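You operate a simulated robot arm through the tools that you are given. There is no shell and no other tool. Be economical: measure what you need, move in short steps, check, and stop when the job is done.

You are at the controls of a simulated two-armed robot. One attempt, no reset.

JOB
Take the plain cloth from the bare end of the steel table and lay it out flat on the top of the laid duvet.

It is judged by the outcome, as a careful person would: the job done as asked, and still so three seconds after it is handed in. It fails if anything else is knocked over, pushed out of place, dropped, spilled or broken. Flat cloth is picked up by pressing the open fingertips on it (5 to 10 N) and closing them slowly along it; thin cloth reads only 2 to 8 mm in the jaws.

ROBOT AND FRAMES
Two 7-joint arms with two-finger parallel grippers on one trunk, on a base that drives. Base frame: it is fixed to the floor where the robot stands at the start and does not move with it; the origin is under the middle of the robot, x ahead of it, y to its left, z up; the surface under the hand at the start is at about z = 780. Units: mm, degrees, N and s.
The left shoulder is at the start at [80, 131, 947], the right one opposite. With the tool pointing down near the work surface each hand reaches from about 400 to 860 mm from the robot's upright axis, wherever it stands, measured 20 degrees to its own side. Places, roughly: top of the laid duvet [800, -1900, 800]. Payload 1.57 kg a hand.
The TCP of each hand is the grasp point between the finger pads, 30 mm short of the fingertips. In the tool frame z runs along the fingers and y along their closing line. Largest opening 110 mm; finger width 24, thickness 12; the body of the gripper, 48 by 112 mm, starts 78 mm behind the TCP.
Orientation is told as [roll, pitch, yaw] about the base's x, y, z axes, in that order, counted from this pose: with the fingers straight down and closing along the base's y, the tool's x points along the base's -x, its y along +y and its z along -z.

CONTROLS
- The arms move only by the tool nudge_tool. It takes "left_targets", "right_targets" or both (then of equal length, played together; a hand with none holds still); each is a list of rows, each an object of numbers (a shift or turn left out is 0, a gripper value left out holds the last): "x", "y", "z": the shift along the tool's x, y, z in mm; "ax", "ay", "az": the turn, a rotation vector about the tool's x, y, z in degrees; "hand": the finger opening in mm, from 0 to 110. In form: [{"x": .., "y": .., "z": .., "ax": .., "ay": .., "az": .., "hand": ..}, ...]. A call has 1 to 12 rows; each row shifts and turns the commanded pose from where the row before left it, along the tool's axes as they then stand. Each row takes 0.2 s and may step no farther than 50 mm and 8.6 degrees from the row before; otherwise, or with a gripper value out of range, the whole call is refused. Where a pose cannot be reached the arm comes as near as it can. A force on the tool above 40 N (or 10 N above the force at the start of the call, whichever is more), or a blocked arm, ends the call early, and 0.2 s more pass. The fingers move at their own pace (about 108 mm/s each) and stop on an object; they squeeze with about 38 N. The grip force told is the motor's: it shows also when the fingers shut on nothing. Time passes only in rows, and 0.2 s behind the last, so rows that do not move let the fingers close. It gives the time, the measured TCP pose, the force on the tool (base axes), the opening and the grip force at its end, in the units of the frame above (readings bear some noise), with the torque about the TCP (base axes, N m) and any sound that the robot's microphone picked up.
- Cameras (640 x 400 px; columns grow to the right, rows downward): "scene" is now at [-63.3, -28.2, 1406.6]; the picture's right is [-0.35, -0.94, 0.00], its down [-0.64, 0.24, -0.73] and it looks along [0.68, -0.26, -0.69] (base axes); focal length 296 px, centre (320, 200). "left" rides on the left gripper at [70, -16, -141] in its tool frame; the picture's right is [0.23, 0.97, 0.00], its down [-0.86, 0.20, -0.48] and it looks along [-0.47, 0.11, 0.88] (tool axes); focal length 222 px, centre (320, 200). "right" rides on the right gripper at [70, 16, -141] in its tool frame; the picture's right is [-0.23, 0.97, 0.00], its down [-0.86, -0.20, -0.48] and it looks along [-0.47, -0.11, 0.88] (tool axes); focal length 222 px, centre (320, 200). There is no depth. A picture from a camera that has moved, and an enlarged one, comes with that camera's place and axes in the base frame and with its lens.
- grab_frame(camera): a new picture of that camera. The clock stands still meanwhile.
- base_move(legs): drives the robot by 1 to 6 legs, each [ahead, left, turn to the left] in mm, mm and degrees, along the robot's own axes; the way and the turn of a leg run together, so that a leg with both is an arc; at most 1500 mm and 180 degrees a leg. The arms and the cameras ride along, it lands a little off, and it stops where it bumps. It gives what a move gives.
- head_to(pan, tilt): turns the head with the scene camera to pan (to the left, within 109 degrees either way) and tilt (down, from -29 to 69), counted from straight ahead of the robot. It gives what a move gives.
- enlarge(camera, box): a new picture of the part [left, top, right, bottom] of that camera's present view, enlarged. The clock stands still meanwhile.
- sign_off(): hands the job in; it is judged then, once.

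Work in short steps. Places have to be worked out from the pictures, the camera data and where the tool is seen: move nearer, look again, correct. Check each grasp and each placing, and mend what went wrong. You have 120 turns and 100 pictures in all, those below and enlarged ones among them. Open the grippers and draw the arms clear of the work before you hand the job in, unless the task says otherwise; then end with one line.

The tools are called after "Request:" as name(argument=value, ...) on one line, values as JSON. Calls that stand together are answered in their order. nudge_tool: Moves the arms, as the interface text tells. Its arguments: {"type":"object","properties":{"left_targets":{"type":"array","items":{"type":"object","properties":{"x":{"type":"number"},"y":{"type":"number"},"z":{"type":"number"},"ax":{"type":"number"},"ay":{"type":"number"},"az":{"type":"number"},"hand":{"type":"number"}}}},"right_targets":{"type":"array","items":{"type":"object","properties":{"x":{"type":"number"},"y":{"type":"number"},"z":{"type":"number"},"ax":{"type":"number"},"ay":{"type":"number"},"az":{"type":"number"},"hand":{"type":"number"}}}}},"required":[]} The other tools are called the same way: base_move (legs) drives the base; head_to (pan, tilt) turns the head that bears the scene camera; grab_frame (camera) takes a picture; enlarge (camera, box) takes an enlarged picture of a part of a camera's view; sign_off () hands the job in.

At the start:

```text
clock: 0.0
left_tool_pos: [566.9, 88.4, 959.9]
left_tool_rot: [0.0, 0.1, 0.0]
left_force: [0.6, 0.6, 0.6]
left_torque: [0.0, 0.0, 0.0]
left_grip_width: 110.1
left_grip_force: 0.1
right_tool_pos: [550.7, -406.4, 997.5]
right_tool_rot: [-0.1, 0.0, 0.0]
right_force: [-0.6, -1.1, 0.4]
right_torque: [-0.02, 0.03, -0.04]
right_grip_width: 110.3
right_grip_force: 0.1
robot x, y, heading: [-0.9, 1.1, 0.1]
head pan, tilt: [-20.7, 43.3]
```

scene: 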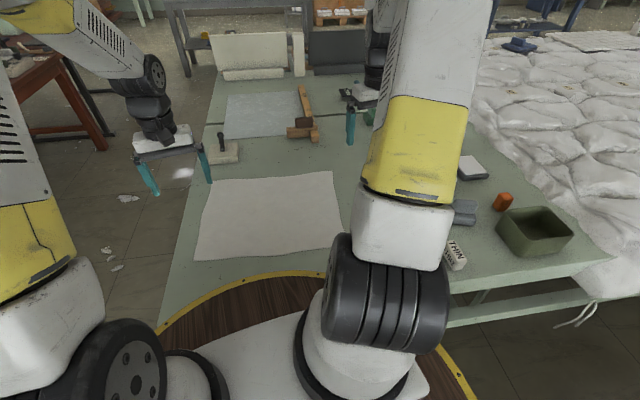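
right: 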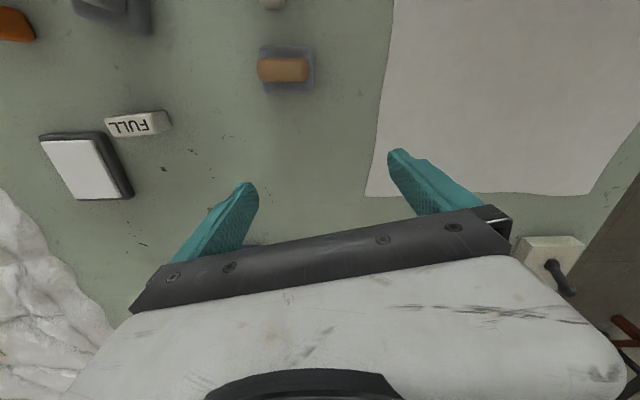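
left: 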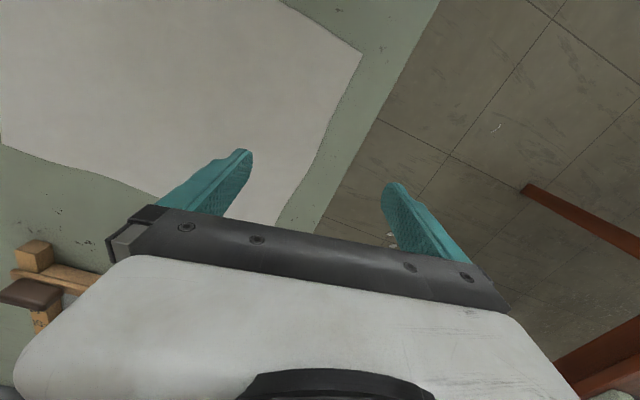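

The plain cloth lies near me, with corners at about [774,53], [672,-360], [369,-265] and [457,113]. I'll look toward the duvet before planning the route.

Request:
head_to(pan=-65, tilt=30)

Request:
grab_frame(camera="scene")

```text
clock: 1.1
left_tool_pos: [567.4, 88.9, 959.2]
left_tool_rot: [0.0, 0.0, 0.1]
left_force: [0.4, -0.7, 0.4]
left_torque: [0.03, 0.04, 0.01]
left_grip_width: 109.7
left_grip_force: 0.0
right_tool_pos: [550.8, -407.0, 996.5]
right_tool_rot: [0.0, 0.0, 0.0]
right_force: [0.1, 0.4, 0.6]
right_torque: [-0.03, -0.03, 0.0]
right_grip_width: 110.0
right_grip_force: 0.1
robot x, y, heading: [-2.1, 1.5, -0.1]
head pan, tilt: [-65.0, 30.0]
```

```text
96 pictures are left
camera scene: at [-102.4, -81.0, 1426.7], right [-0.91, -0.42, 0.0], down [-0.21, 0.45, -0.87], along [0.37, -0.78, -0.5], focal length 296 px, centre (320, 200)
```

scene: 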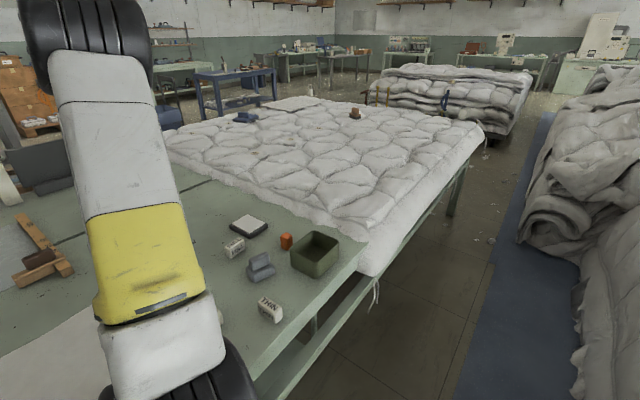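

The duvet lies on the adjoining table, and there's a blue mat or bench with another pile on the right. I need to judge how wide the corridor is.

Request:
head_to(pan=-100, tilt=35)

Request:
grab_frame(camera="scene")

Request:
head_to(pan=100, tilt=45)

Request:
grab_frame(camera="scene")

Request:
head_to(pan=-10, tilt=65)

Request:
grab_frame(camera="scene")

```text
clock: 2.1
left_tool_pos: [567.4, 88.0, 958.3]
left_tool_rot: [0.1, 0.0, 0.0]
left_force: [0.6, -0.2, 0.2]
left_torque: [0.01, 0.01, 0.0]
left_grip_width: 110.2
left_grip_force: 0.1
right_tool_pos: [550.8, -406.6, 997.6]
right_tool_rot: [0.0, 0.1, 0.1]
right_force: [-0.1, -0.5, 0.3]
right_torque: [0.03, 0.01, 0.01]
right_grip_width: 110.0
right_grip_force: 0.1
robot x, y, heading: [0.9, -2.4, -0.1]
head pan, tilt: [-100.0, 35.0]
```

```text
95 pictures are left
camera scene: at [-155.9, -85.8, 1418.9], right [-0.98, 0.17, 0.0], down [0.1, 0.56, -0.82], along [-0.14, -0.81, -0.57], focal length 296 px, centre (320, 200)
```

scene: 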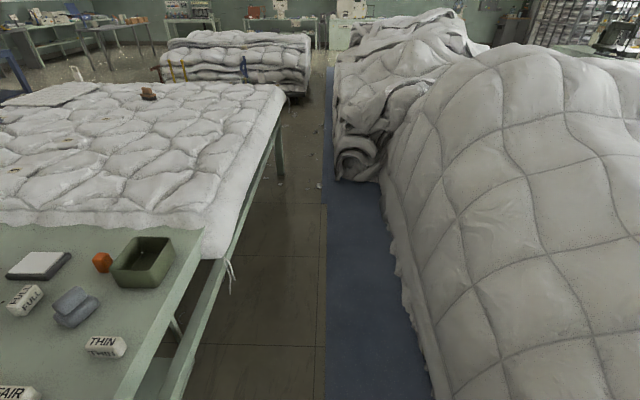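

```text
clock: 5.1
left_tool_pos: [567.2, 89.6, 958.8]
left_tool_rot: [0.0, -0.1, -0.1]
left_force: [0.3, -0.1, 0.5]
left_torque: [-0.04, 0.0, 0.02]
left_grip_width: 110.3
left_grip_force: 0.0
right_tool_pos: [551.6, -406.3, 996.6]
right_tool_rot: [0.1, 0.0, 0.0]
right_force: [-0.1, 0.1, 0.5]
right_torque: [0.0, -0.02, -0.01]
right_grip_width: 110.0
right_grip_force: 0.1
robot x, y, heading: [1.1, 2.9, 0.1]
head pan, tilt: [100.0, 45.0]
```

```text
94 pictures are left
camera scene: at [-154.8, 81.0, 1404.1], right [0.98, 0.17, 0.0], down [0.12, -0.7, -0.71], along [-0.12, 0.7, -0.71], focal length 296 px, centre (320, 200)
```

scene: 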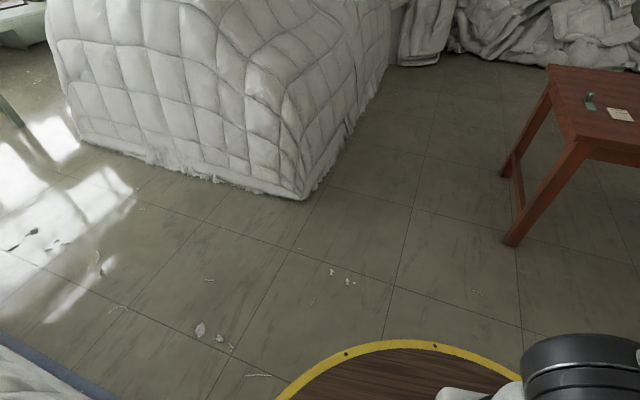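

```text
clock: 6.9
left_tool_pos: [569.0, 88.8, 959.1]
left_tool_rot: [0.0, -0.1, 0.0]
left_force: [0.3, -0.6, -0.9]
left_torque: [-0.02, -0.01, 0.01]
left_grip_width: 110.1
left_grip_force: 0.0
right_tool_pos: [550.8, -406.3, 996.6]
right_tool_rot: [0.0, 0.1, -0.1]
right_force: [-0.2, -0.3, -0.9]
right_torque: [-0.01, -0.03, 0.01]
right_grip_width: 110.1
right_grip_force: 0.1
robot x, y, heading: [1.5, -4.2, 0.1]
head pan, tilt: [-10.0, 65.0]
```

```text
93 pictures are left
camera scene: at [-80.9, -9.6, 1379.1], right [-0.17, -0.98, 0.0], down [-0.89, 0.16, -0.42], along [0.42, -0.07, -0.91], focal length 296 px, centre (320, 200)
```

scene: 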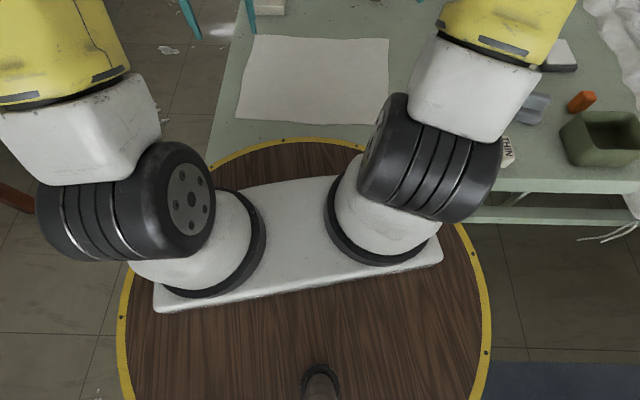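

The robot carries a disc of about 290 mm radius at roughly z 880. The near table edge and the cloth are both turned about −13.5° to me, and the corridor is wide enough with some care. I'll turn square to the table so the tool axes line up with the cloth.

Request:
base_move(legs=[[0, 0, -13.5]])

Request:
head_to(pan=0, tilt=55)

Request:
grab_frame(camera="scene")

```text
clock: 8.2
left_tool_pos: [572.1, -46.5, 958.4]
left_tool_rot: [-0.1, 0.0, -13.5]
left_force: [-0.1, -0.3, -0.6]
left_torque: [-0.03, 0.02, 0.02]
left_grip_width: 109.7
left_grip_force: 0.1
right_tool_pos: [441.3, -523.1, 997.1]
right_tool_rot: [0.0, 0.0, -13.6]
right_force: [-0.3, -0.8, -0.5]
right_torque: [-0.02, 0.0, 0.01]
right_grip_width: 110.0
right_grip_force: 0.0
robot x, y, heading: [-0.2, -0.4, -13.5]
head pan, tilt: [-10.0, 65.0]
```

```text
clock: 8.9
left_tool_pos: [572.4, -46.2, 958.8]
left_tool_rot: [0.0, 0.0, -13.5]
left_force: [0.2, -0.8, 0.3]
left_torque: [-0.02, -0.01, 0.0]
left_grip_width: 110.3
left_grip_force: 0.1
right_tool_pos: [440.0, -524.2, 996.8]
right_tool_rot: [0.0, 0.1, -13.5]
right_force: [-0.3, 0.3, 0.5]
right_torque: [-0.01, -0.06, 0.02]
right_grip_width: 110.1
right_grip_force: 0.1
robot x, y, heading: [3.9, 3.6, -13.1]
head pan, tilt: [0.0, 55.0]
```

```text
92 pictures are left
camera scene: at [-66.8, 16.7, 1390.6], right [-0.23, -0.97, 0.0], down [-0.8, 0.19, -0.57], along [0.56, -0.13, -0.82], focal length 296 px, centre (320, 200)
```

scene: 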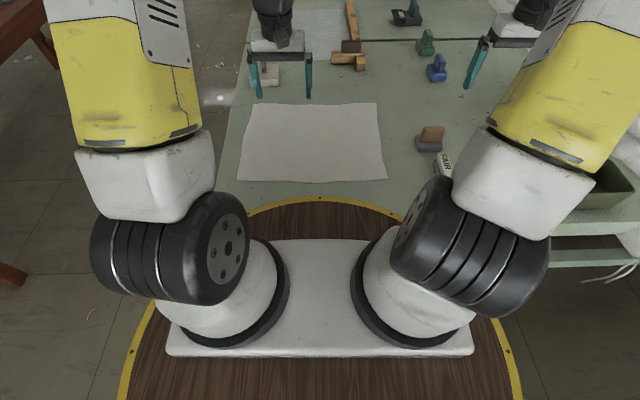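

In robot axes, the cloth spans about 424–745 ahead and −180 to 222 left. I'll bring both hands above the near corners (440 ahead, left +180 and right −140), first sideways and then down to TCP z≈850.

Request:
nudge_tool(left_targets=[{"x": 21.2, "y": 15.2, "hand": 40}, {"x": 21.2, "y": 15.2}, {"x": 21.2, "y": 15.2}, {"x": 21.2, "y": 15.2}, {"x": 21.2, "y": 15.2}, {"x": 21.2, "y": 15.2}, {"z": 27}, {"z": 27}, {"z": 27}, {"z": 27}, {}, {}], right_targets=[{"x": 18.4, "y": 44.5, "hand": 40}, {"x": 18.4, "y": 44.5}, {"x": 18.4, "y": 44.5}, {"x": 18.4, "y": 44.5}, {"x": 18.4, "y": 44.5}, {"x": 18.4, "y": 44.5}, {"z": 36}, {"z": 36}, {"z": 36}, {"z": 36}, {}, {}])

Request:
grab_frame(camera="left")

Request:
grab_frame(camera="right")

Request:
grab_frame(camera="scene")

```text
clock: 11.5
left_tool_pos: [471.1, 73.4, 849.9]
left_tool_rot: [0.1, -0.1, -13.5]
left_force: [-0.2, -0.1, 0.3]
left_torque: [0.02, -0.02, 0.01]
left_grip_width: 40.0
left_grip_force: 0.1
right_tool_pos: [396.4, -238.7, 852.6]
right_tool_rot: [0.0, 0.0, -13.4]
right_force: [0.1, -0.5, -1.2]
right_torque: [0.0, -0.03, 0.05]
right_grip_width: 39.7
right_grip_force: 0.0
robot x, y, heading: [-0.6, -0.2, -13.6]
head pan, tilt: [0.0, 55.0]
```

```text
91 pictures are left
camera left: at [399.3, 73.5, 990.8], right [0.01, 1.0, 0.0], down [0.88, -0.01, 0.48], along [0.48, 0.0, -0.88], focal length 222 px, centre (320, 200)
```

left: 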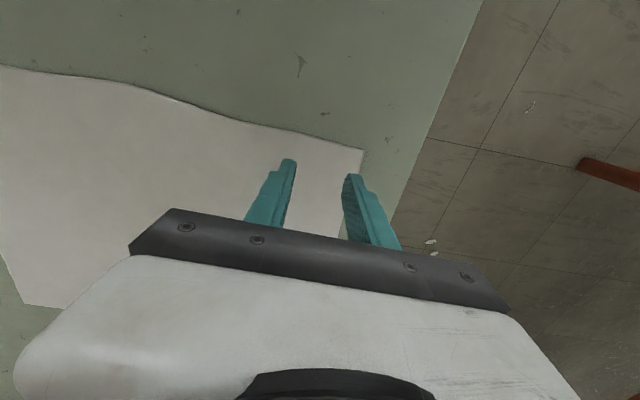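

```text
90 pictures are left
camera right: at [330.9, -207.4, 994.7], right [0.45, 0.89, 0.0], down [0.79, -0.39, 0.48], along [0.43, -0.21, -0.88], focal length 222 px, centre (320, 200)
```

right: 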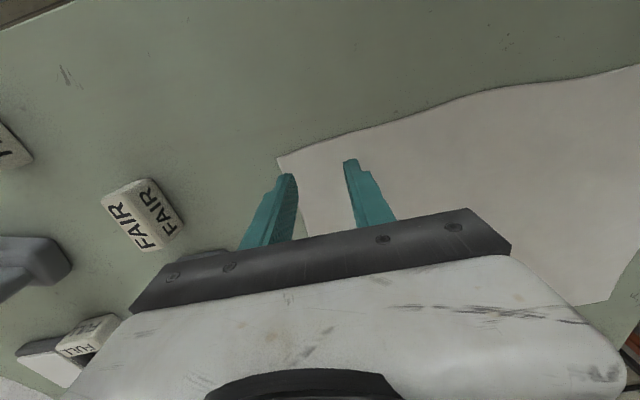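

```text
89 pictures are left
camera scene: at [-66.8, 16.8, 1390.7], right [-0.23, -0.97, 0.0], down [-0.8, 0.19, -0.57], along [0.56, -0.13, -0.82], focal length 296 px, centre (320, 200)
```

scene: 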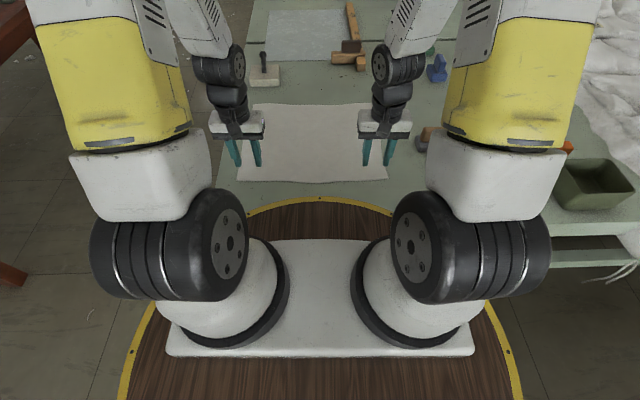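

Both hands sit about 20 mm inside the near edge, with both fingers over the cloth near the corners. I'll lower them to just above contact.

Request:
nudge_tool(left_targets=[{"z": 18}, {"z": 18}, {"z": 2}, {}], right_targets=[{"z": 18}, {"z": 18}, {"z": 4}, {}])

```text
clock: 12.5
left_tool_pos: [471.2, 71.9, 812.8]
left_tool_rot: [0.0, 0.0, -13.5]
left_force: [0.5, 0.3, -0.2]
left_torque: [0.04, -0.03, -0.02]
left_grip_width: 39.9
left_grip_force: 0.1
right_tool_pos: [395.6, -237.8, 811.3]
right_tool_rot: [0.0, 0.0, -13.5]
right_force: [-0.4, -0.4, 2.7]
right_torque: [-0.02, -0.01, 0.02]
right_grip_width: 40.0
right_grip_force: 0.0
robot x, y, heading: [-0.6, 1.7, -13.3]
head pan, tilt: [0.0, 55.0]
```

The right hand is just touching (2.7 N) and the left is about 1 mm clear. I'll press in small steps.

Request:
nudge_tool(left_targets=[{"z": 1}, {"z": 1}, {}], right_targets=[{"z": 0.5}, {"z": 0.5}, {}])

```text
clock: 13.3
left_tool_pos: [470.5, 70.8, 812.0]
left_tool_rot: [0.0, -0.1, -13.5]
left_force: [-0.7, 4.0, 40.4]
left_torque: [0.35, 0.21, -0.04]
left_grip_width: 40.1
left_grip_force: 0.0
right_tool_pos: [396.4, -238.9, 813.3]
right_tool_rot: [0.0, 0.0, -13.6]
right_force: [0.1, 0.5, 1.5]
right_torque: [-0.02, 0.01, -0.01]
right_grip_width: 39.9
right_grip_force: 0.0
robot x, y, heading: [-0.3, -1.2, -13.5]
head pan, tilt: [0.0, 55.0]
```

The left is pressing too hard (40 N) and the right is barely touching. I'll ease the left and lower the right.

Request:
nudge_tool(left_targets=[{"z": -0.8}, {}], right_targets=[{"z": 0.6}, {}])

```text
clock: 13.9
left_tool_pos: [470.6, 71.9, 811.1]
left_tool_rot: [0.0, 0.0, -13.5]
left_force: [1.8, 4.0, 30.1]
left_torque: [0.3, 0.03, -0.02]
left_grip_width: 40.1
left_grip_force: 0.0
right_tool_pos: [395.1, -238.6, 811.8]
right_tool_rot: [0.0, 0.0, -13.5]
right_force: [0.8, 0.0, 1.9]
right_torque: [-0.01, -0.02, 0.02]
right_grip_width: 40.2
right_grip_force: 0.0
robot x, y, heading: [2.7, -0.7, -13.6]
head pan, tilt: [0.0, 55.0]
```

The stiffness is about 13 N/mm. I'll ease the left by 1.7 mm and lower the right by 0.6.

Request:
nudge_tool(left_targets=[{"z": -1.7}, {}], right_targets=[{"z": 0.7}, {}])

```text
clock: 14.5
left_tool_pos: [469.9, 72.4, 813.0]
left_tool_rot: [0.0, 0.1, -13.5]
left_force: [-0.3, 0.1, 0.7]
left_torque: [0.04, 0.01, 0.02]
left_grip_width: 40.2
left_grip_force: 0.0
right_tool_pos: [395.7, -237.8, 811.4]
right_tool_rot: [0.0, 0.0, -13.5]
right_force: [-5.4, -0.8, 28.5]
right_torque: [-0.12, 0.26, -0.01]
right_grip_width: 40.4
right_grip_force: 0.1
robot x, y, heading: [-3.8, 1.0, -13.5]
head pan, tilt: [0.0, 55.0]
```

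Request:
nudge_tool(left_targets=[{"z": 0.6}, {}], right_targets=[{"z": -0.5}, {}])

```text
clock: 15.1
left_tool_pos: [469.5, 72.4, 812.5]
left_tool_rot: [0.0, 0.1, -13.5]
left_force: [-0.2, -0.3, -0.2]
left_torque: [0.04, 0.01, -0.03]
left_grip_width: 40.2
left_grip_force: 0.0
right_tool_pos: [396.4, -238.3, 810.9]
right_tool_rot: [0.0, 0.1, -13.5]
right_force: [-5.8, -0.7, 32.5]
right_torque: [-0.12, 0.32, -0.06]
right_grip_width: 39.9
right_grip_force: 0.1
robot x, y, heading: [-0.9, -1.4, -13.5]
head pan, tilt: [0.0, 55.0]
```

Request:
nudge_tool(left_targets=[{"z": 0.6}, {}], right_targets=[{"z": -0.6}, {}])

```text
clock: 15.7
left_tool_pos: [470.3, 72.6, 812.1]
left_tool_rot: [0.0, 0.0, -13.5]
left_force: [1.1, 0.2, 0.5]
left_torque: [0.01, -0.01, 0.0]
left_grip_width: 40.1
left_grip_force: 0.0
right_tool_pos: [396.1, -238.7, 812.7]
right_tool_rot: [0.0, 0.0, -13.5]
right_force: [-2.5, -1.7, 16.3]
right_torque: [-0.1, 0.11, 0.0]
right_grip_width: 40.1
right_grip_force: 0.0
robot x, y, heading: [-0.8, 2.0, -13.7]
head pan, tilt: [0.0, 55.0]
```

The right is now at 16 N, so I'll raise it slightly. The left is still not touching and goes down.

Request:
nudge_tool(left_targets=[{"z": 0.6}, {}], right_targets=[{"z": -0.3}, {}])

```text
clock: 16.3
left_tool_pos: [470.3, 71.4, 811.1]
left_tool_rot: [0.1, 0.0, -13.5]
left_force: [-2.0, -0.3, 8.0]
left_torque: [0.05, 0.06, 0.03]
left_grip_width: 39.8
left_grip_force: 0.1
right_tool_pos: [394.6, -237.7, 812.4]
right_tool_rot: [0.0, -0.1, -13.6]
right_force: [-0.2, -0.2, 3.2]
right_torque: [-0.05, 0.01, -0.01]
right_grip_width: 40.3
right_grip_force: 0.0
robot x, y, heading: [0.5, -1.4, -13.2]
head pan, tilt: [0.0, 55.0]
```

The left is at 8 N and the right at 3 N. I'll add 0.15 mm on the right and close both slowly.

Request:
nudge_tool(left_targets=[{}, {"hand": 36}, {"hand": 32}, {"hand": 28}, {"hand": 24}, {"hand": 20}, {"hand": 16}, {"hand": 12}, {"hand": 8}, {"hand": 4}, {"hand": 0}, {}], right_targets=[{"z": 0.15}, {"hand": 36}, {"hand": 32}, {"hand": 28}, {"hand": 24}, {"hand": 20}, {"hand": 16}, {"hand": 12}, {"hand": 8}, {"hand": 4}, {"hand": 0}, {}])

Request:
grab_frame(camera="left")

Request:
grab_frame(camera="right")

```text
clock: 18.9
left_tool_pos: [469.8, 72.5, 812.2]
left_tool_rot: [0.0, -0.1, -13.4]
left_force: [0.8, 1.4, 11.2]
left_torque: [0.03, 0.09, -0.02]
left_grip_width: 2.4
left_grip_force: 23.9
right_tool_pos: [395.5, -238.5, 812.7]
right_tool_rot: [0.1, 0.0, -13.5]
right_force: [-0.3, -0.3, 5.0]
right_torque: [-0.03, 0.02, -0.06]
right_grip_width: 0.0
right_grip_force: 21.3
robot x, y, heading: [0.1, -0.9, -13.5]
head pan, tilt: [0.0, 55.0]
```

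```text
88 pictures are left
camera left: at [398.3, 72.5, 952.4], right [0.01, 1.0, 0.0], down [0.88, -0.01, 0.48], along [0.48, 0.0, -0.88], focal length 222 px, centre (320, 200)
```

left: 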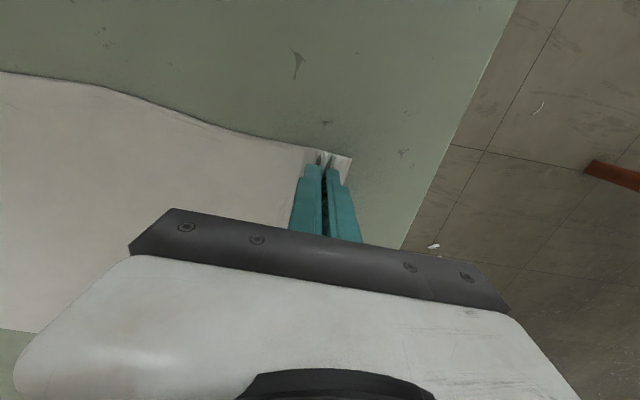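

```text
87 pictures are left
camera right: at [330.5, -206.6, 953.5], right [0.45, 0.89, 0.0], down [0.78, -0.39, 0.48], along [0.43, -0.21, -0.88], focal length 222 px, centre (320, 200)
```

right: 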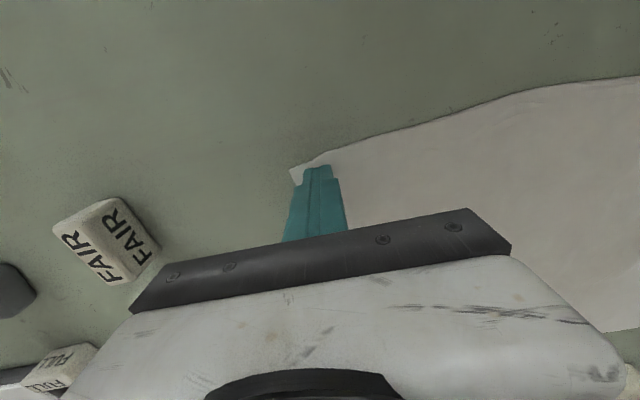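

The left has the cloth (2.4 mm) but the right shut on nothing. I'll reopen the right, shift 18 mm inward and press a bit harder.

Request:
nudge_tool(right_targets=[{"z": -6}, {"hand": 40, "y": 9}, {"y": 9}, {}, {"z": 5}, {"z": 1.2}, {}])

```text
clock: 20.5
left_tool_pos: [470.2, 71.9, 811.0]
left_tool_rot: [0.0, 0.0, -13.5]
left_force: [0.1, 1.0, 10.7]
left_torque: [0.06, 0.02, 0.02]
left_grip_width: 2.4
left_grip_force: 24.1
right_tool_pos: [398.8, -221.2, 811.1]
right_tool_rot: [0.1, 0.0, -13.5]
right_force: [-0.5, -0.6, 7.4]
right_torque: [-0.19, 0.1, -0.01]
right_grip_width: 40.7
right_grip_force: 0.3
robot x, y, heading: [1.3, -3.1, -13.4]
head pan, tilt: [0.0, 55.0]
```

At 7.4 N I'll add a touch and close slowly.

Request:
nudge_tool(right_targets=[{"z": 0.1}, {"hand": 36}, {"hand": 32}, {"hand": 28}, {"hand": 24}, {"hand": 20}, {"hand": 16}, {"hand": 12}, {"hand": 8}, {"hand": 4}, {"hand": 0}, {}])

Request:
grab_frame(camera="right")

```text
clock: 23.1
left_tool_pos: [470.8, 71.9, 812.1]
left_tool_rot: [-0.1, 0.0, -13.4]
left_force: [1.2, 0.3, 10.0]
left_torque: [0.05, 0.03, -0.02]
left_grip_width: 2.5
left_grip_force: 23.9
right_tool_pos: [398.0, -221.0, 810.7]
right_tool_rot: [0.0, 0.1, -13.6]
right_force: [0.7, 0.9, 8.6]
right_torque: [-0.02, 0.09, 0.0]
right_grip_width: 2.5
right_grip_force: 23.2
robot x, y, heading: [2.5, -1.5, -13.5]
head pan, tilt: [0.0, 55.0]
```

```text
86 pictures are left
camera right: at [334.1, -189.4, 953.4], right [0.45, 0.89, 0.0], down [0.78, -0.39, 0.48], along [0.43, -0.21, -0.88], focal length 222 px, centre (320, 200)
```

right: 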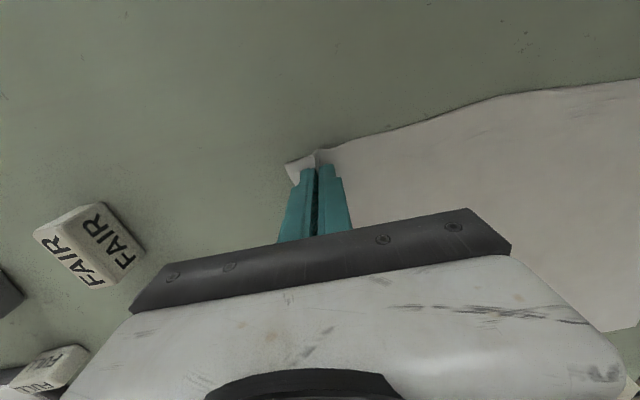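

Both now read about 2.5 mm, so both hold the cloth. I'll lift slowly and check.

Request:
nudge_tool(left_targets=[{"z": -10}, {"z": -15}, {"z": -15}, {"z": -20}, {"z": -20}, {"z": -20}], right_targets=[{"z": -10}, {"z": -15}, {"z": -15}, {"z": -20}, {"z": -20}, {"z": -20}])

Request:
grab_frame(camera="scene")

```text
clock: 24.5
left_tool_pos: [470.5, 71.8, 911.0]
left_tool_rot: [0.1, 0.0, -13.5]
left_force: [0.8, -1.3, 0.3]
left_torque: [-0.01, 0.02, -0.02]
left_grip_width: 2.5
left_grip_force: 24.0
right_tool_pos: [401.8, -220.6, 911.2]
right_tool_rot: [0.0, 0.0, -13.4]
right_force: [0.1, 0.3, -1.5]
right_torque: [0.02, 0.07, 0.0]
right_grip_width: 2.5
right_grip_force: 23.3
robot x, y, heading: [-2.1, -0.1, -13.5]
head pan, tilt: [0.0, 55.0]
```

```text
85 pictures are left
camera scene: at [-66.4, 16.7, 1390.7], right [-0.23, -0.97, 0.0], down [-0.8, 0.19, -0.57], along [0.56, -0.13, -0.82], focal length 296 px, centre (320, 200)
```

scene: 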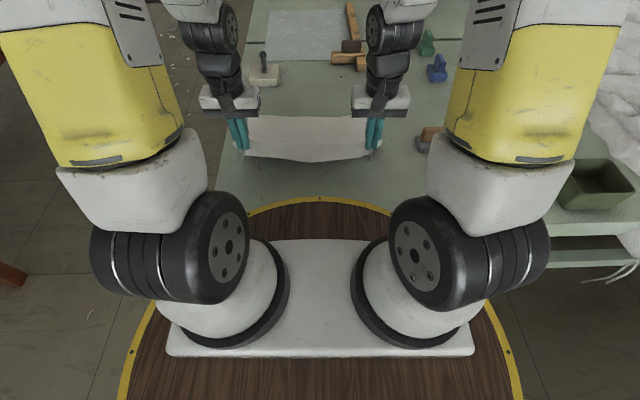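

It's held well at both corners. I'll lift further while moving ahead so it hangs freely, clear of the table items.

Request:
nudge_tool(left_targets=[{"x": -12, "z": -27}, {"x": -12, "z": -27}, {"x": -12, "z": -27}, {"x": -12, "z": -27}, {"x": -12, "z": -27}, {"x": -12, "z": -27}, {"x": -12, "z": -27}, {"x": -12, "z": -27}, {"x": -12, "z": -27}, {"x": -12, "z": -27}, {"x": -12, "z": -27}, {"x": -12, "z": -27}], right_targets=[{"x": -12, "z": -27}, {"x": -12, "z": -27}, {"x": -12, "z": -27}, {"x": -12, "z": -27}, {"x": -12, "z": -27}, {"x": -12, "z": -27}, {"x": -12, "z": -27}, {"x": -12, "z": -27}, {"x": -12, "z": -27}, {"x": -12, "z": -27}, {"x": -12, "z": -27}, {"x": -12, "z": -27}])

Request:
head_to(pan=0, tilt=35)

Request:
grab_frame(camera="scene")

```text
clock: 27.1
left_tool_pos: [608.4, 37.7, 1235.5]
left_tool_rot: [-0.1, 0.0, -13.5]
left_force: [0.3, -0.8, 0.9]
left_torque: [-0.04, 0.01, -0.03]
left_grip_width: 2.3
left_grip_force: 24.3
right_tool_pos: [540.4, -254.0, 1236.4]
right_tool_rot: [0.0, 0.0, -13.5]
right_force: [0.1, 0.3, -0.6]
right_torque: [0.03, 0.0, -0.01]
right_grip_width: 2.5
right_grip_force: 23.9
robot x, y, heading: [0.9, 1.1, -13.5]
head pan, tilt: [0.0, 55.0]
```

```text
clock: 27.9
left_tool_pos: [608.8, 38.3, 1235.2]
left_tool_rot: [0.0, 0.0, -13.4]
left_force: [-0.3, -1.0, -0.1]
left_torque: [0.01, 0.01, 0.06]
left_grip_width: 2.4
left_grip_force: 24.0
right_tool_pos: [539.9, -255.0, 1236.6]
right_tool_rot: [0.0, 0.0, -13.5]
right_force: [0.6, 0.5, 0.3]
right_torque: [0.02, -0.05, 0.0]
right_grip_width: 2.4
right_grip_force: 24.2
robot x, y, heading: [-2.5, -0.3, -13.5]
head pan, tilt: [0.0, 35.0]
```

```text
84 pictures are left
camera scene: at [-51.3, 13.1, 1418.8], right [-0.23, -0.97, 0.0], down [-0.56, 0.13, -0.82], along [0.8, -0.19, -0.57], focal length 296 px, centre (320, 200)
```

scene: 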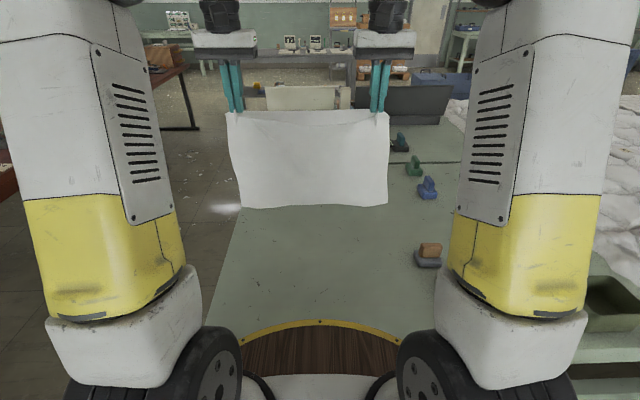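

The cloth hangs cleanly, with its bottom edge at about z 940. I'll back 80 mm so the disc clears the table edge, then strafe right part of the way and look.

Request:
base_move(legs=[[-80, 0, 0], [0, -700, 0]])

Request:
head_to(pan=-75, tilt=45)

Request:
grab_frame(camera="scene")

```text
clock: 32.4
left_tool_pos: [363.2, -632.0, 1235.7]
left_tool_rot: [0.0, 0.0, -14.2]
left_force: [-0.5, -1.1, -0.7]
left_torque: [-0.01, -0.01, 0.03]
left_grip_width: 2.3
left_grip_force: 23.4
right_tool_pos: [291.5, -924.4, 1235.9]
right_tool_rot: [0.1, -0.1, -14.3]
right_force: [0.0, 1.2, 0.3]
right_torque: [-0.03, 0.02, 0.03]
right_grip_width: 2.5
right_grip_force: 23.5
robot x, y, heading: [-249.7, -664.3, -14.3]
head pan, tilt: [0.0, 35.0]
```

```text
clock: 33.9
left_tool_pos: [362.7, -632.1, 1234.9]
left_tool_rot: [0.0, 0.0, -14.1]
left_force: [0.2, -0.6, 0.2]
left_torque: [-0.02, 0.0, 0.0]
left_grip_width: 2.2
left_grip_force: 24.1
right_tool_pos: [291.8, -923.6, 1235.8]
right_tool_rot: [0.0, 0.1, -14.2]
right_force: [0.4, -0.4, -0.5]
right_torque: [0.03, -0.01, 0.05]
right_grip_width: 2.6
right_grip_force: 24.1
robot x, y, heading: [-244.5, -666.9, -14.4]
head pan, tilt: [-75.0, 45.0]
```

```text
83 pictures are left
camera scene: at [-381.5, -708.9, 1404.1], right [-1.0, -0.02, 0.0], down [-0.01, 0.71, -0.71], along [0.01, -0.71, -0.71], focal length 296 px, centre (320, 200)
```

scene: 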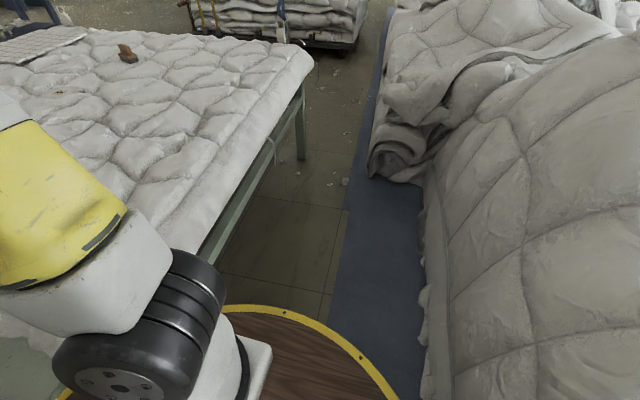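

The way is clear, with the disc edge about 80 mm from the duvet and about 170 mm from the pile. I'll strafe another 900 mm.

Request:
base_move(legs=[[0, 0, 0.6], [0, -900, 0]])

Request:
head_to(pan=0, tilt=45)

Request:
grab_frame(camera="scene")

```text
clock: 39.0
left_tool_pos: [158.2, -1494.2, 1235.7]
left_tool_rot: [0.0, 0.0, -12.6]
left_force: [-0.2, 0.6, 0.3]
left_torque: [-0.02, -0.03, -0.01]
left_grip_width: 2.2
left_grip_force: 23.7
right_tool_pos: [92.1, -1788.0, 1236.2]
right_tool_rot: [0.1, 0.0, -12.7]
right_force: [-0.6, 0.5, -0.4]
right_torque: [0.02, -0.03, 0.01]
right_grip_width: 2.5
right_grip_force: 24.2
robot x, y, heading: [-452.0, -1540.1, -12.6]
head pan, tilt: [-75.0, 45.0]
```

```text
clock: 40.4
left_tool_pos: [157.5, -1493.8, 1235.0]
left_tool_rot: [0.1, 0.0, -12.5]
left_force: [-0.6, -0.3, -0.6]
left_torque: [-0.02, -0.02, 0.01]
left_grip_width: 2.2
left_grip_force: 23.2
right_tool_pos: [93.8, -1788.9, 1234.7]
right_tool_rot: [0.0, 0.0, -12.6]
right_force: [-1.0, 1.3, -0.1]
right_torque: [0.01, 0.02, 0.01]
right_grip_width: 2.2
right_grip_force: 24.1
robot x, y, heading: [-450.0, -1542.5, -12.6]
head pan, tilt: [0.0, 45.0]
```

```text
82 pictures are left
camera scene: at [-508.8, -1527.9, 1404.1], right [-0.22, -0.98, 0.0], down [-0.69, 0.16, -0.71], along [0.69, -0.16, -0.71], focal length 296 px, centre (320, 200)
```

scene: 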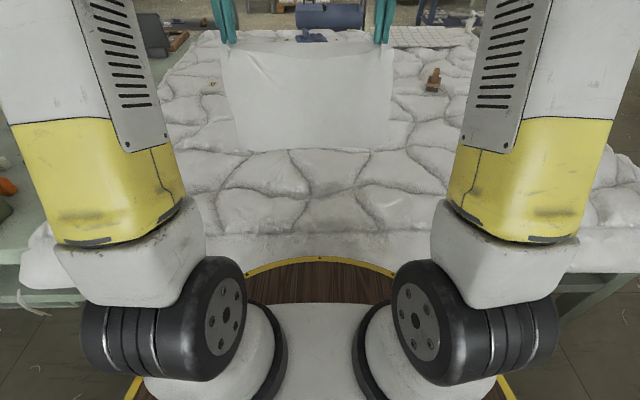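

The duvet's front edge is about 380–400 mm ahead of my axis. I'll drive 60 mm forward, so the disc stays roughly at the edge, and view the duvet's surface ahead.

Request:
base_move(legs=[[60, 0, -0.5]])

Request:
grab_frame(camera="right")

Request:
grab_frame(camera="scene")

```text
clock: 41.4
left_tool_pos: [215.0, -1511.9, 1235.0]
left_tool_rot: [0.0, 0.0, -13.0]
left_force: [-0.2, 0.2, 0.2]
left_torque: [0.01, 0.0, 0.0]
left_grip_width: 2.6
left_grip_force: 23.5
right_tool_pos: [149.2, -1805.5, 1235.6]
right_tool_rot: [0.0, 0.0, -13.2]
right_force: [0.4, -0.1, 0.8]
right_torque: [0.03, 0.0, 0.0]
right_grip_width: 2.4
right_grip_force: 23.7
robot x, y, heading: [-389.7, -1555.7, -12.9]
head pan, tilt: [0.0, 45.0]
```

```text
81 pictures are left
camera right: at [84.0, -1774.6, 1377.6], right [0.44, 0.9, 0.0], down [0.79, -0.39, 0.48], along [0.43, -0.21, -0.88], focal length 222 px, centre (320, 200)
```

right: 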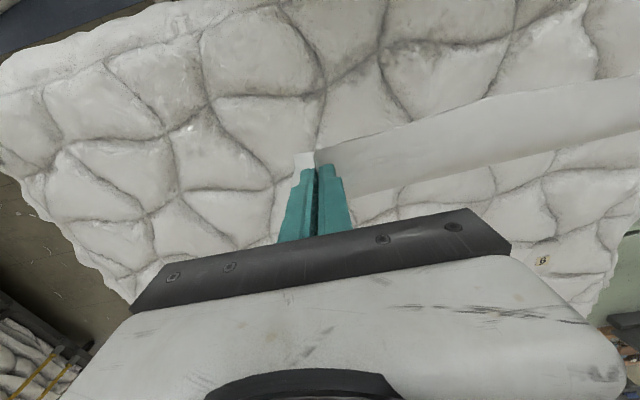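

```text
80 pictures are left
camera scene: at [-450.8, -1540.6, 1404.1], right [-0.23, -0.97, 0.0], down [-0.69, 0.16, -0.71], along [0.69, -0.16, -0.71], focal length 296 px, centre (320, 200)
```

scene: 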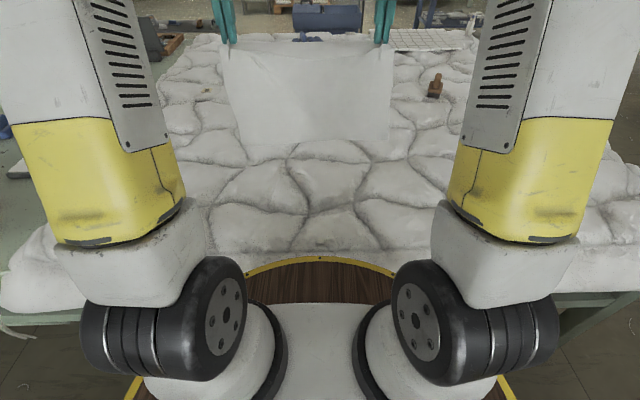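

I'll extend both hands ahead about 180 mm while lowering about 110, which leaves the hanging bottom edge just above the duvet.

Request:
nudge_tool(left_targets=[{"x": -20, "z": 12}, {"x": -20, "z": 12}, {"x": -20, "z": 12}, {"x": -20, "z": 12}, {"x": -20, "z": 12}, {"x": -20, "z": 12}, {"x": -20, "z": 12}, {"x": -20, "z": 12}, {"x": -20, "z": 12}, {}], right_targets=[{"x": -20, "z": 12}, {"x": -20, "z": 12}, {"x": -20, "z": 12}, {"x": -20, "z": 12}, {"x": -20, "z": 12}, {"x": -20, "z": 12}, {"x": -20, "z": 12}, {"x": -20, "z": 12}, {"x": -20, "z": 12}, {}])

Request:
grab_frame(camera="scene")

```text
clock: 43.6
left_tool_pos: [391.5, -1552.3, 1127.5]
left_tool_rot: [0.0, 0.0, -13.1]
left_force: [-0.4, -0.2, 0.3]
left_torque: [-0.04, 0.04, -0.02]
left_grip_width: 2.5
left_grip_force: 23.6
right_tool_pos: [323.1, -1847.2, 1128.5]
right_tool_rot: [0.0, 0.0, -13.2]
right_force: [-0.1, 1.7, -0.1]
right_torque: [0.04, 0.01, -0.02]
right_grip_width: 2.3
right_grip_force: 23.8
robot x, y, heading: [-395.1, -1554.7, -13.4]
head pan, tilt: [0.0, 45.0]
```

```text
79 pictures are left
camera scene: at [-450.3, -1540.7, 1404.1], right [-0.23, -0.97, 0.0], down [-0.69, 0.16, -0.71], along [0.69, -0.16, -0.71], focal length 296 px, centre (320, 200)
```

scene: 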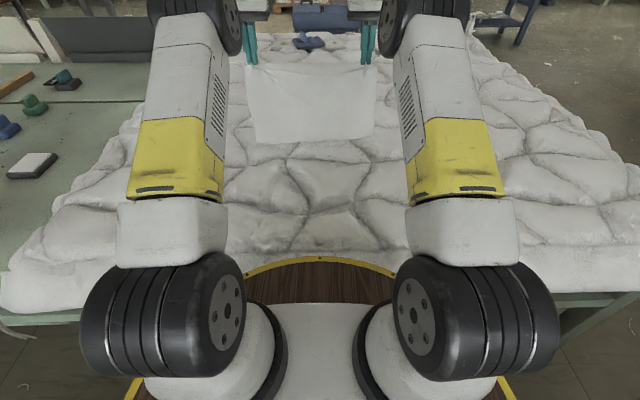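

The bottom edge hangs about 35 mm above the duvet. I'll lower 45 mm straight to touch, then look.

Request:
nudge_tool(left_targets=[{"z": 15}, {"z": 15}, {"z": 15}, {}], right_targets=[{"z": 15}, {"z": 15}, {"z": 15}, {}])

Request:
enlarge(camera="scene", box=[200, 20, 420, 160])

```text
clock: 44.6
left_tool_pos: [390.9, -1551.5, 1081.8]
left_tool_rot: [0.0, 0.1, -13.1]
left_force: [-0.3, -0.9, -0.1]
left_torque: [-0.01, 0.0, -0.03]
left_grip_width: 2.3
left_grip_force: 23.7
right_tool_pos: [324.3, -1846.2, 1084.5]
right_tool_rot: [0.0, 0.0, -13.1]
right_force: [-0.1, 0.0, -0.7]
right_torque: [0.01, 0.01, -0.02]
right_grip_width: 2.4
right_grip_force: 23.8
robot x, y, heading: [-391.7, -1551.0, -13.0]
head pan, tilt: [0.0, 45.0]
```

```text
2.86 times, centred on (310, 90) of scene
camera zoom: at [-450.4, -1540.7, 1404.1], right [-0.23, -0.97, 0.0], down [-0.69, 0.16, -0.71], along [0.69, -0.16, -0.71], focal length 845 px, centre (349, 514)
```

zoom: 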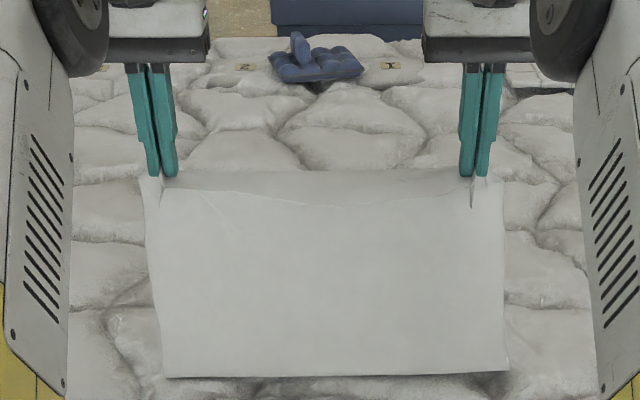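

The bottom edge is now about touching the duvet, 778 ahead of my axis. I'll start the arc back toward me while lowering, so the cloth lays down from its far edge.

Request:
nudge_tool(left_targets=[{"x": 16, "z": 6}, {"x": 16, "z": 6}, {"x": 30, "z": 8}, {"x": 30, "z": 12}, {"x": 30, "z": 16}, {"x": 28, "z": 20}, {"x": 25, "z": 22}, {}], right_targets=[{"x": 16, "z": 6}, {"x": 16, "z": 6}, {"x": 30, "z": 8}, {"x": 30, "z": 12}, {"x": 30, "z": 16}, {"x": 28, "z": 20}, {"x": 25, "z": 22}, {}])

Request:
grab_frame(camera="scene")

```text
clock: 46.4
left_tool_pos: [221.0, -1513.9, 992.2]
left_tool_rot: [-0.1, 0.0, -13.1]
left_force: [-0.7, -0.8, 1.2]
left_torque: [-0.03, -0.01, 0.01]
left_grip_width: 2.3
left_grip_force: 23.8
right_tool_pos: [153.5, -1807.0, 993.2]
right_tool_rot: [0.0, 0.0, -13.1]
right_force: [0.8, 0.0, -0.9]
right_torque: [0.01, 0.02, -0.01]
right_grip_width: 2.5
right_grip_force: 24.1
robot x, y, heading: [-390.7, -1553.1, -13.2]
head pan, tilt: [0.0, 45.0]
```

```text
77 pictures are left
camera scene: at [-450.6, -1540.7, 1404.1], right [-0.23, -0.97, 0.0], down [-0.69, 0.16, -0.71], along [0.69, -0.16, -0.71], focal length 296 px, centre (320, 200)
```

scene: 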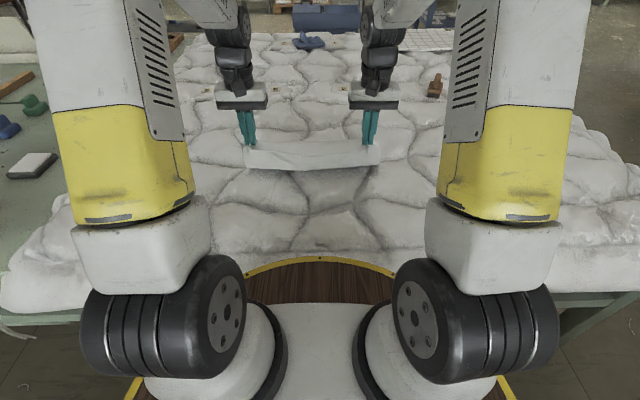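

From this view the cloth is nearly edge-on. I'll check with the hand camera whether the far edge slid.

Request:
grab_frame(camera="left")

Request:
enlarge(camera="scene", box=[210, 80, 410, 205])

```text
76 pictures are left
camera left: at [149.0, -1514.2, 1133.2], right [0.0, 1.0, 0.0], down [0.88, 0.0, 0.48], along [0.48, 0.0, -0.88], focal length 222 px, centre (320, 200)
```

left: 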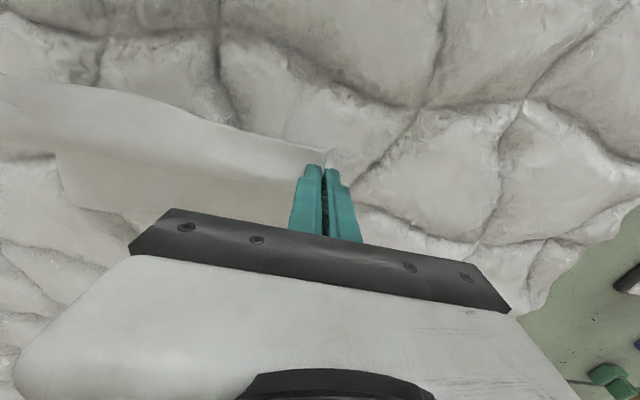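

```text
3.20 times, centred on (310, 142) of scene
camera zoom: at [-450.6, -1540.7, 1404.1], right [-0.23, -0.97, 0.0], down [-0.69, 0.16, -0.71], along [0.69, -0.16, -0.71], focal length 947 px, centre (352, 384)
```

zoom: 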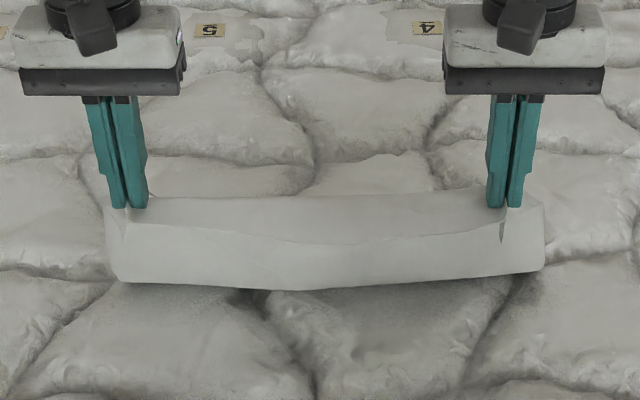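

The far edge is at about 810 ahead and has not slid; the visible strip is just the hanging part. I'll continue back and down to 515 ahead, with the tips at about z 834.

Request:
nudge_tool(left_targets=[{"x": 16, "z": 20}, {"x": 16, "z": 20}, {"x": 16, "z": 20}, {"x": 15, "z": 20}, {"x": 8, "z": 16}, {"x": 8, "z": 16}, {"x": 8, "z": 16}, {}], right_targets=[{"x": 16, "z": 20}, {"x": 16, "z": 20}, {"x": 16, "z": 20}, {"x": 15, "z": 20}, {"x": 8, "z": 16}, {"x": 8, "z": 16}, {"x": 8, "z": 16}, {}])

Request:
grab_frame(camera="scene")

Request:
grab_frame(camera="left")

Request:
grab_frame(camera="right")

```text
clock: 48.2
left_tool_pos: [137.8, -1493.1, 864.4]
left_tool_rot: [0.1, 0.0, -13.1]
left_force: [-0.7, -1.4, 1.5]
left_torque: [-0.04, 0.05, 0.01]
left_grip_width: 2.6
left_grip_force: 24.1
right_tool_pos: [68.5, -1787.4, 866.8]
right_tool_rot: [0.1, -0.1, -13.1]
right_force: [-0.1, -0.7, -1.0]
right_torque: [0.01, 0.0, 0.0]
right_grip_width: 2.4
right_grip_force: 23.7
robot x, y, heading: [-394.4, -1559.1, -13.2]
head pan, tilt: [0.0, 45.0]
```

```text
74 pictures are left
camera scene: at [-450.7, -1540.7, 1404.1], right [-0.23, -0.97, 0.0], down [-0.69, 0.16, -0.71], along [0.69, -0.16, -0.71], focal length 296 px, centre (320, 200)
```

scene: 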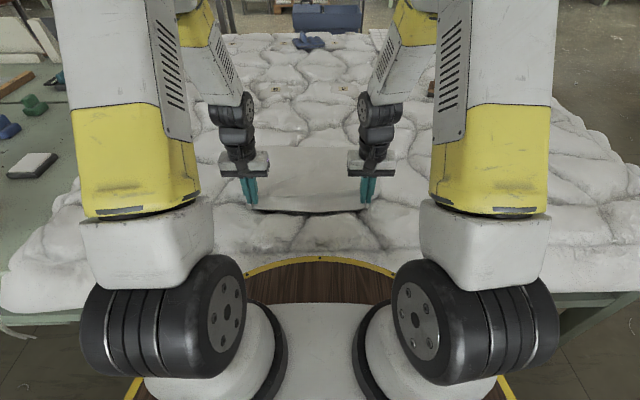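

```text
73 pictures are left
camera left: at [65.1, -1493.4, 1004.7], right [0.0, 1.0, 0.0], down [0.88, 0.0, 0.48], along [0.48, 0.0, -0.88], focal length 222 px, centre (320, 200)
```

left: 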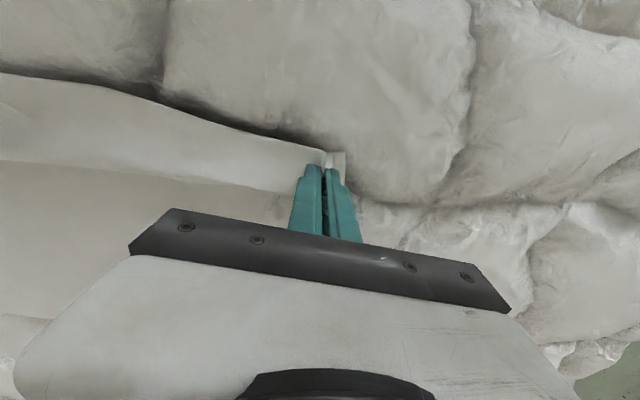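

```text
72 pictures are left
camera right: at [4.1, -1756.1, 1007.9], right [0.44, 0.9, 0.0], down [0.79, -0.39, 0.48], along [0.43, -0.21, -0.88], focal length 222 px, centre (320, 200)
```

right: 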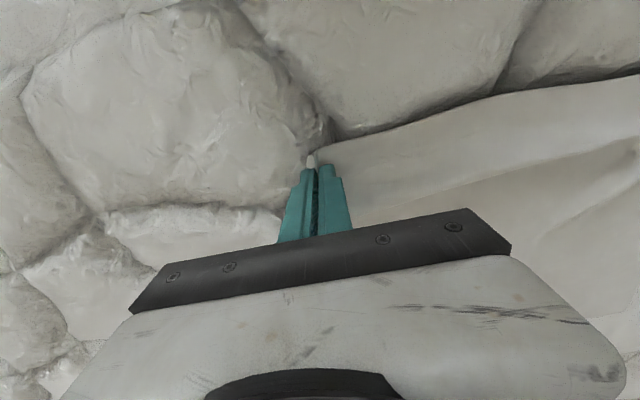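

The cloth is mostly down and only the held near edge is raised. I'll lower in small steps to touch while pulling back slightly.

Request:
nudge_tool(left_targets=[{"x": 2, "z": 6}, {"x": 2, "z": 6}, {"x": 2, "z": 6}, {}], right_targets=[{"x": 2, "z": 6}, {"x": 2, "z": 6}, {"x": 2, "z": 6}, {}])

Request:
enlarge(camera="scene", box=[210, 120, 410, 245])

```text
clock: 48.9
left_tool_pos: [133.5, -1493.1, 856.6]
left_tool_rot: [-0.1, -0.5, -13.1]
left_force: [-5.3, 2.2, 20.9]
left_torque: [0.09, 0.31, -0.01]
left_grip_width: 2.5
left_grip_force: 23.9
right_tool_pos: [68.0, -1786.8, 858.3]
right_tool_rot: [0.0, -0.5, -13.1]
right_force: [-7.0, 1.1, 23.5]
right_torque: [-0.11, 0.29, -0.04]
right_grip_width: 2.3
right_grip_force: 24.1
robot x, y, heading: [-396.1, -1557.2, -13.1]
head pan, tilt: [0.0, 45.0]
stopped in row 3 (left hand): the force on the tool passed its limit at 56 N (the readings are from after the stop); the commanded pose is now the measured one
```

```text
3.20 times, centred on (310, 182) of scene
camera zoom: at [-452.2, -1540.3, 1404.0], right [-0.23, -0.97, 0.0], down [-0.69, 0.16, -0.71], along [0.69, -0.16, -0.71], focal length 947 px, centre (352, 256)
```

zoom: 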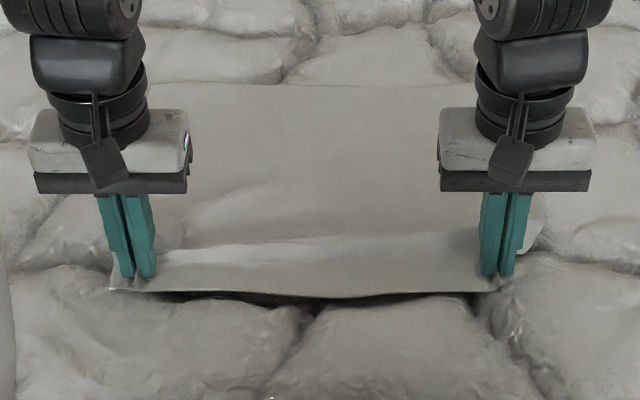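

The tips touch the duvet at about z 827 and the cloth is nearly flat, with a little slack behind the near edge. I'll lift 4 mm and draw back 20 mm to take up the slack.

Request:
nudge_tool(left_targets=[{"z": -5}, {"x": 7}, {"x": 7}, {"x": 6}, {}], right_targets=[{"z": -5}, {"x": 7}, {"x": 7}, {"x": 6}, {}])

Request:
enlarge(camera="scene", box=[210, 120, 410, 245])

```text
clock: 50.1
left_tool_pos: [115.3, -1488.3, 859.3]
left_tool_rot: [0.0, -0.5, -13.2]
left_force: [-0.2, 0.5, 0.1]
left_torque: [0.0, -0.01, 0.03]
left_grip_width: 2.4
left_grip_force: 23.6
right_tool_pos: [48.0, -1782.6, 861.7]
right_tool_rot: [0.1, -0.5, -13.1]
right_force: [0.6, 0.5, -1.0]
right_torque: [0.0, -0.02, -0.04]
right_grip_width: 2.7
right_grip_force: 24.3
robot x, y, heading: [-394.5, -1558.4, -13.1]
head pan, tilt: [0.0, 45.0]
```

```text
3.20 times, centred on (310, 182) of scene
camera zoom: at [-450.5, -1540.7, 1404.1], right [-0.23, -0.97, 0.0], down [-0.69, 0.16, -0.71], along [0.69, -0.16, -0.71], focal length 947 px, centre (352, 256)
```

zoom: 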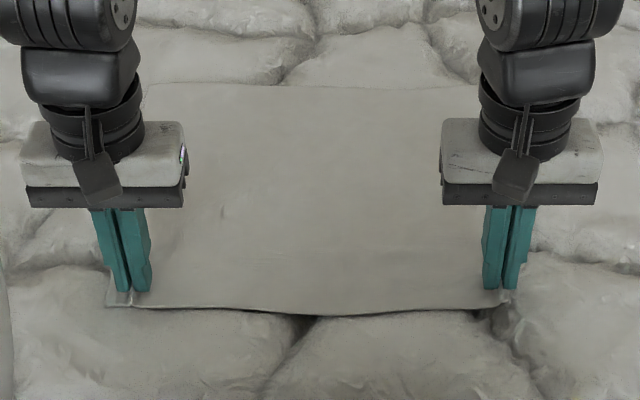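

It's taut and flat now. I'll lower to light contact and open the fingers slowly to spread the gathers back out.

Request:
nudge_tool(left_targets=[{"z": 2}, {"z": 1}, {}], right_targets=[{"z": 2}, {"z": 1}, {}])

```text
clock: 50.9
left_tool_pos: [116.5, -1489.4, 856.0]
left_tool_rot: [0.0, -0.5, -13.1]
left_force: [-0.4, -1.2, 0.4]
left_torque: [0.02, 0.02, -0.04]
left_grip_width: 2.5
left_grip_force: 23.4
right_tool_pos: [47.7, -1780.8, 859.8]
right_tool_rot: [0.1, -0.5, -13.1]
right_force: [0.0, 1.0, 1.1]
right_torque: [0.03, 0.03, 0.0]
right_grip_width: 2.3
right_grip_force: 23.7
robot x, y, heading: [-394.2, -1550.2, -13.1]
head pan, tilt: [0.0, 45.0]
```

Request:
nudge_tool(left_targets=[{"z": 1.5}, {"z": 1}, {}], right_targets=[{"z": 1.5}, {"z": 1}, {}])

```text
clock: 51.5
left_tool_pos: [115.9, -1489.5, 856.7]
left_tool_rot: [-0.1, -0.6, -13.1]
left_force: [-4.7, 0.3, 17.4]
left_torque: [0.05, 0.29, 0.0]
left_grip_width: 2.4
left_grip_force: 23.6
right_tool_pos: [47.5, -1782.1, 857.0]
right_tool_rot: [0.1, -0.7, -13.1]
right_force: [-3.9, 0.8, 15.6]
right_torque: [-0.03, 0.16, -0.02]
right_grip_width: 2.4
right_grip_force: 23.9
robot x, y, heading: [-393.7, -1553.4, -13.0]
head pan, tilt: [0.0, 45.0]
stopped in row 3 (left hand): the force on the tool passed its limit at 42 N (the readings are from after the stop); the commanded pose is now the measured one
```

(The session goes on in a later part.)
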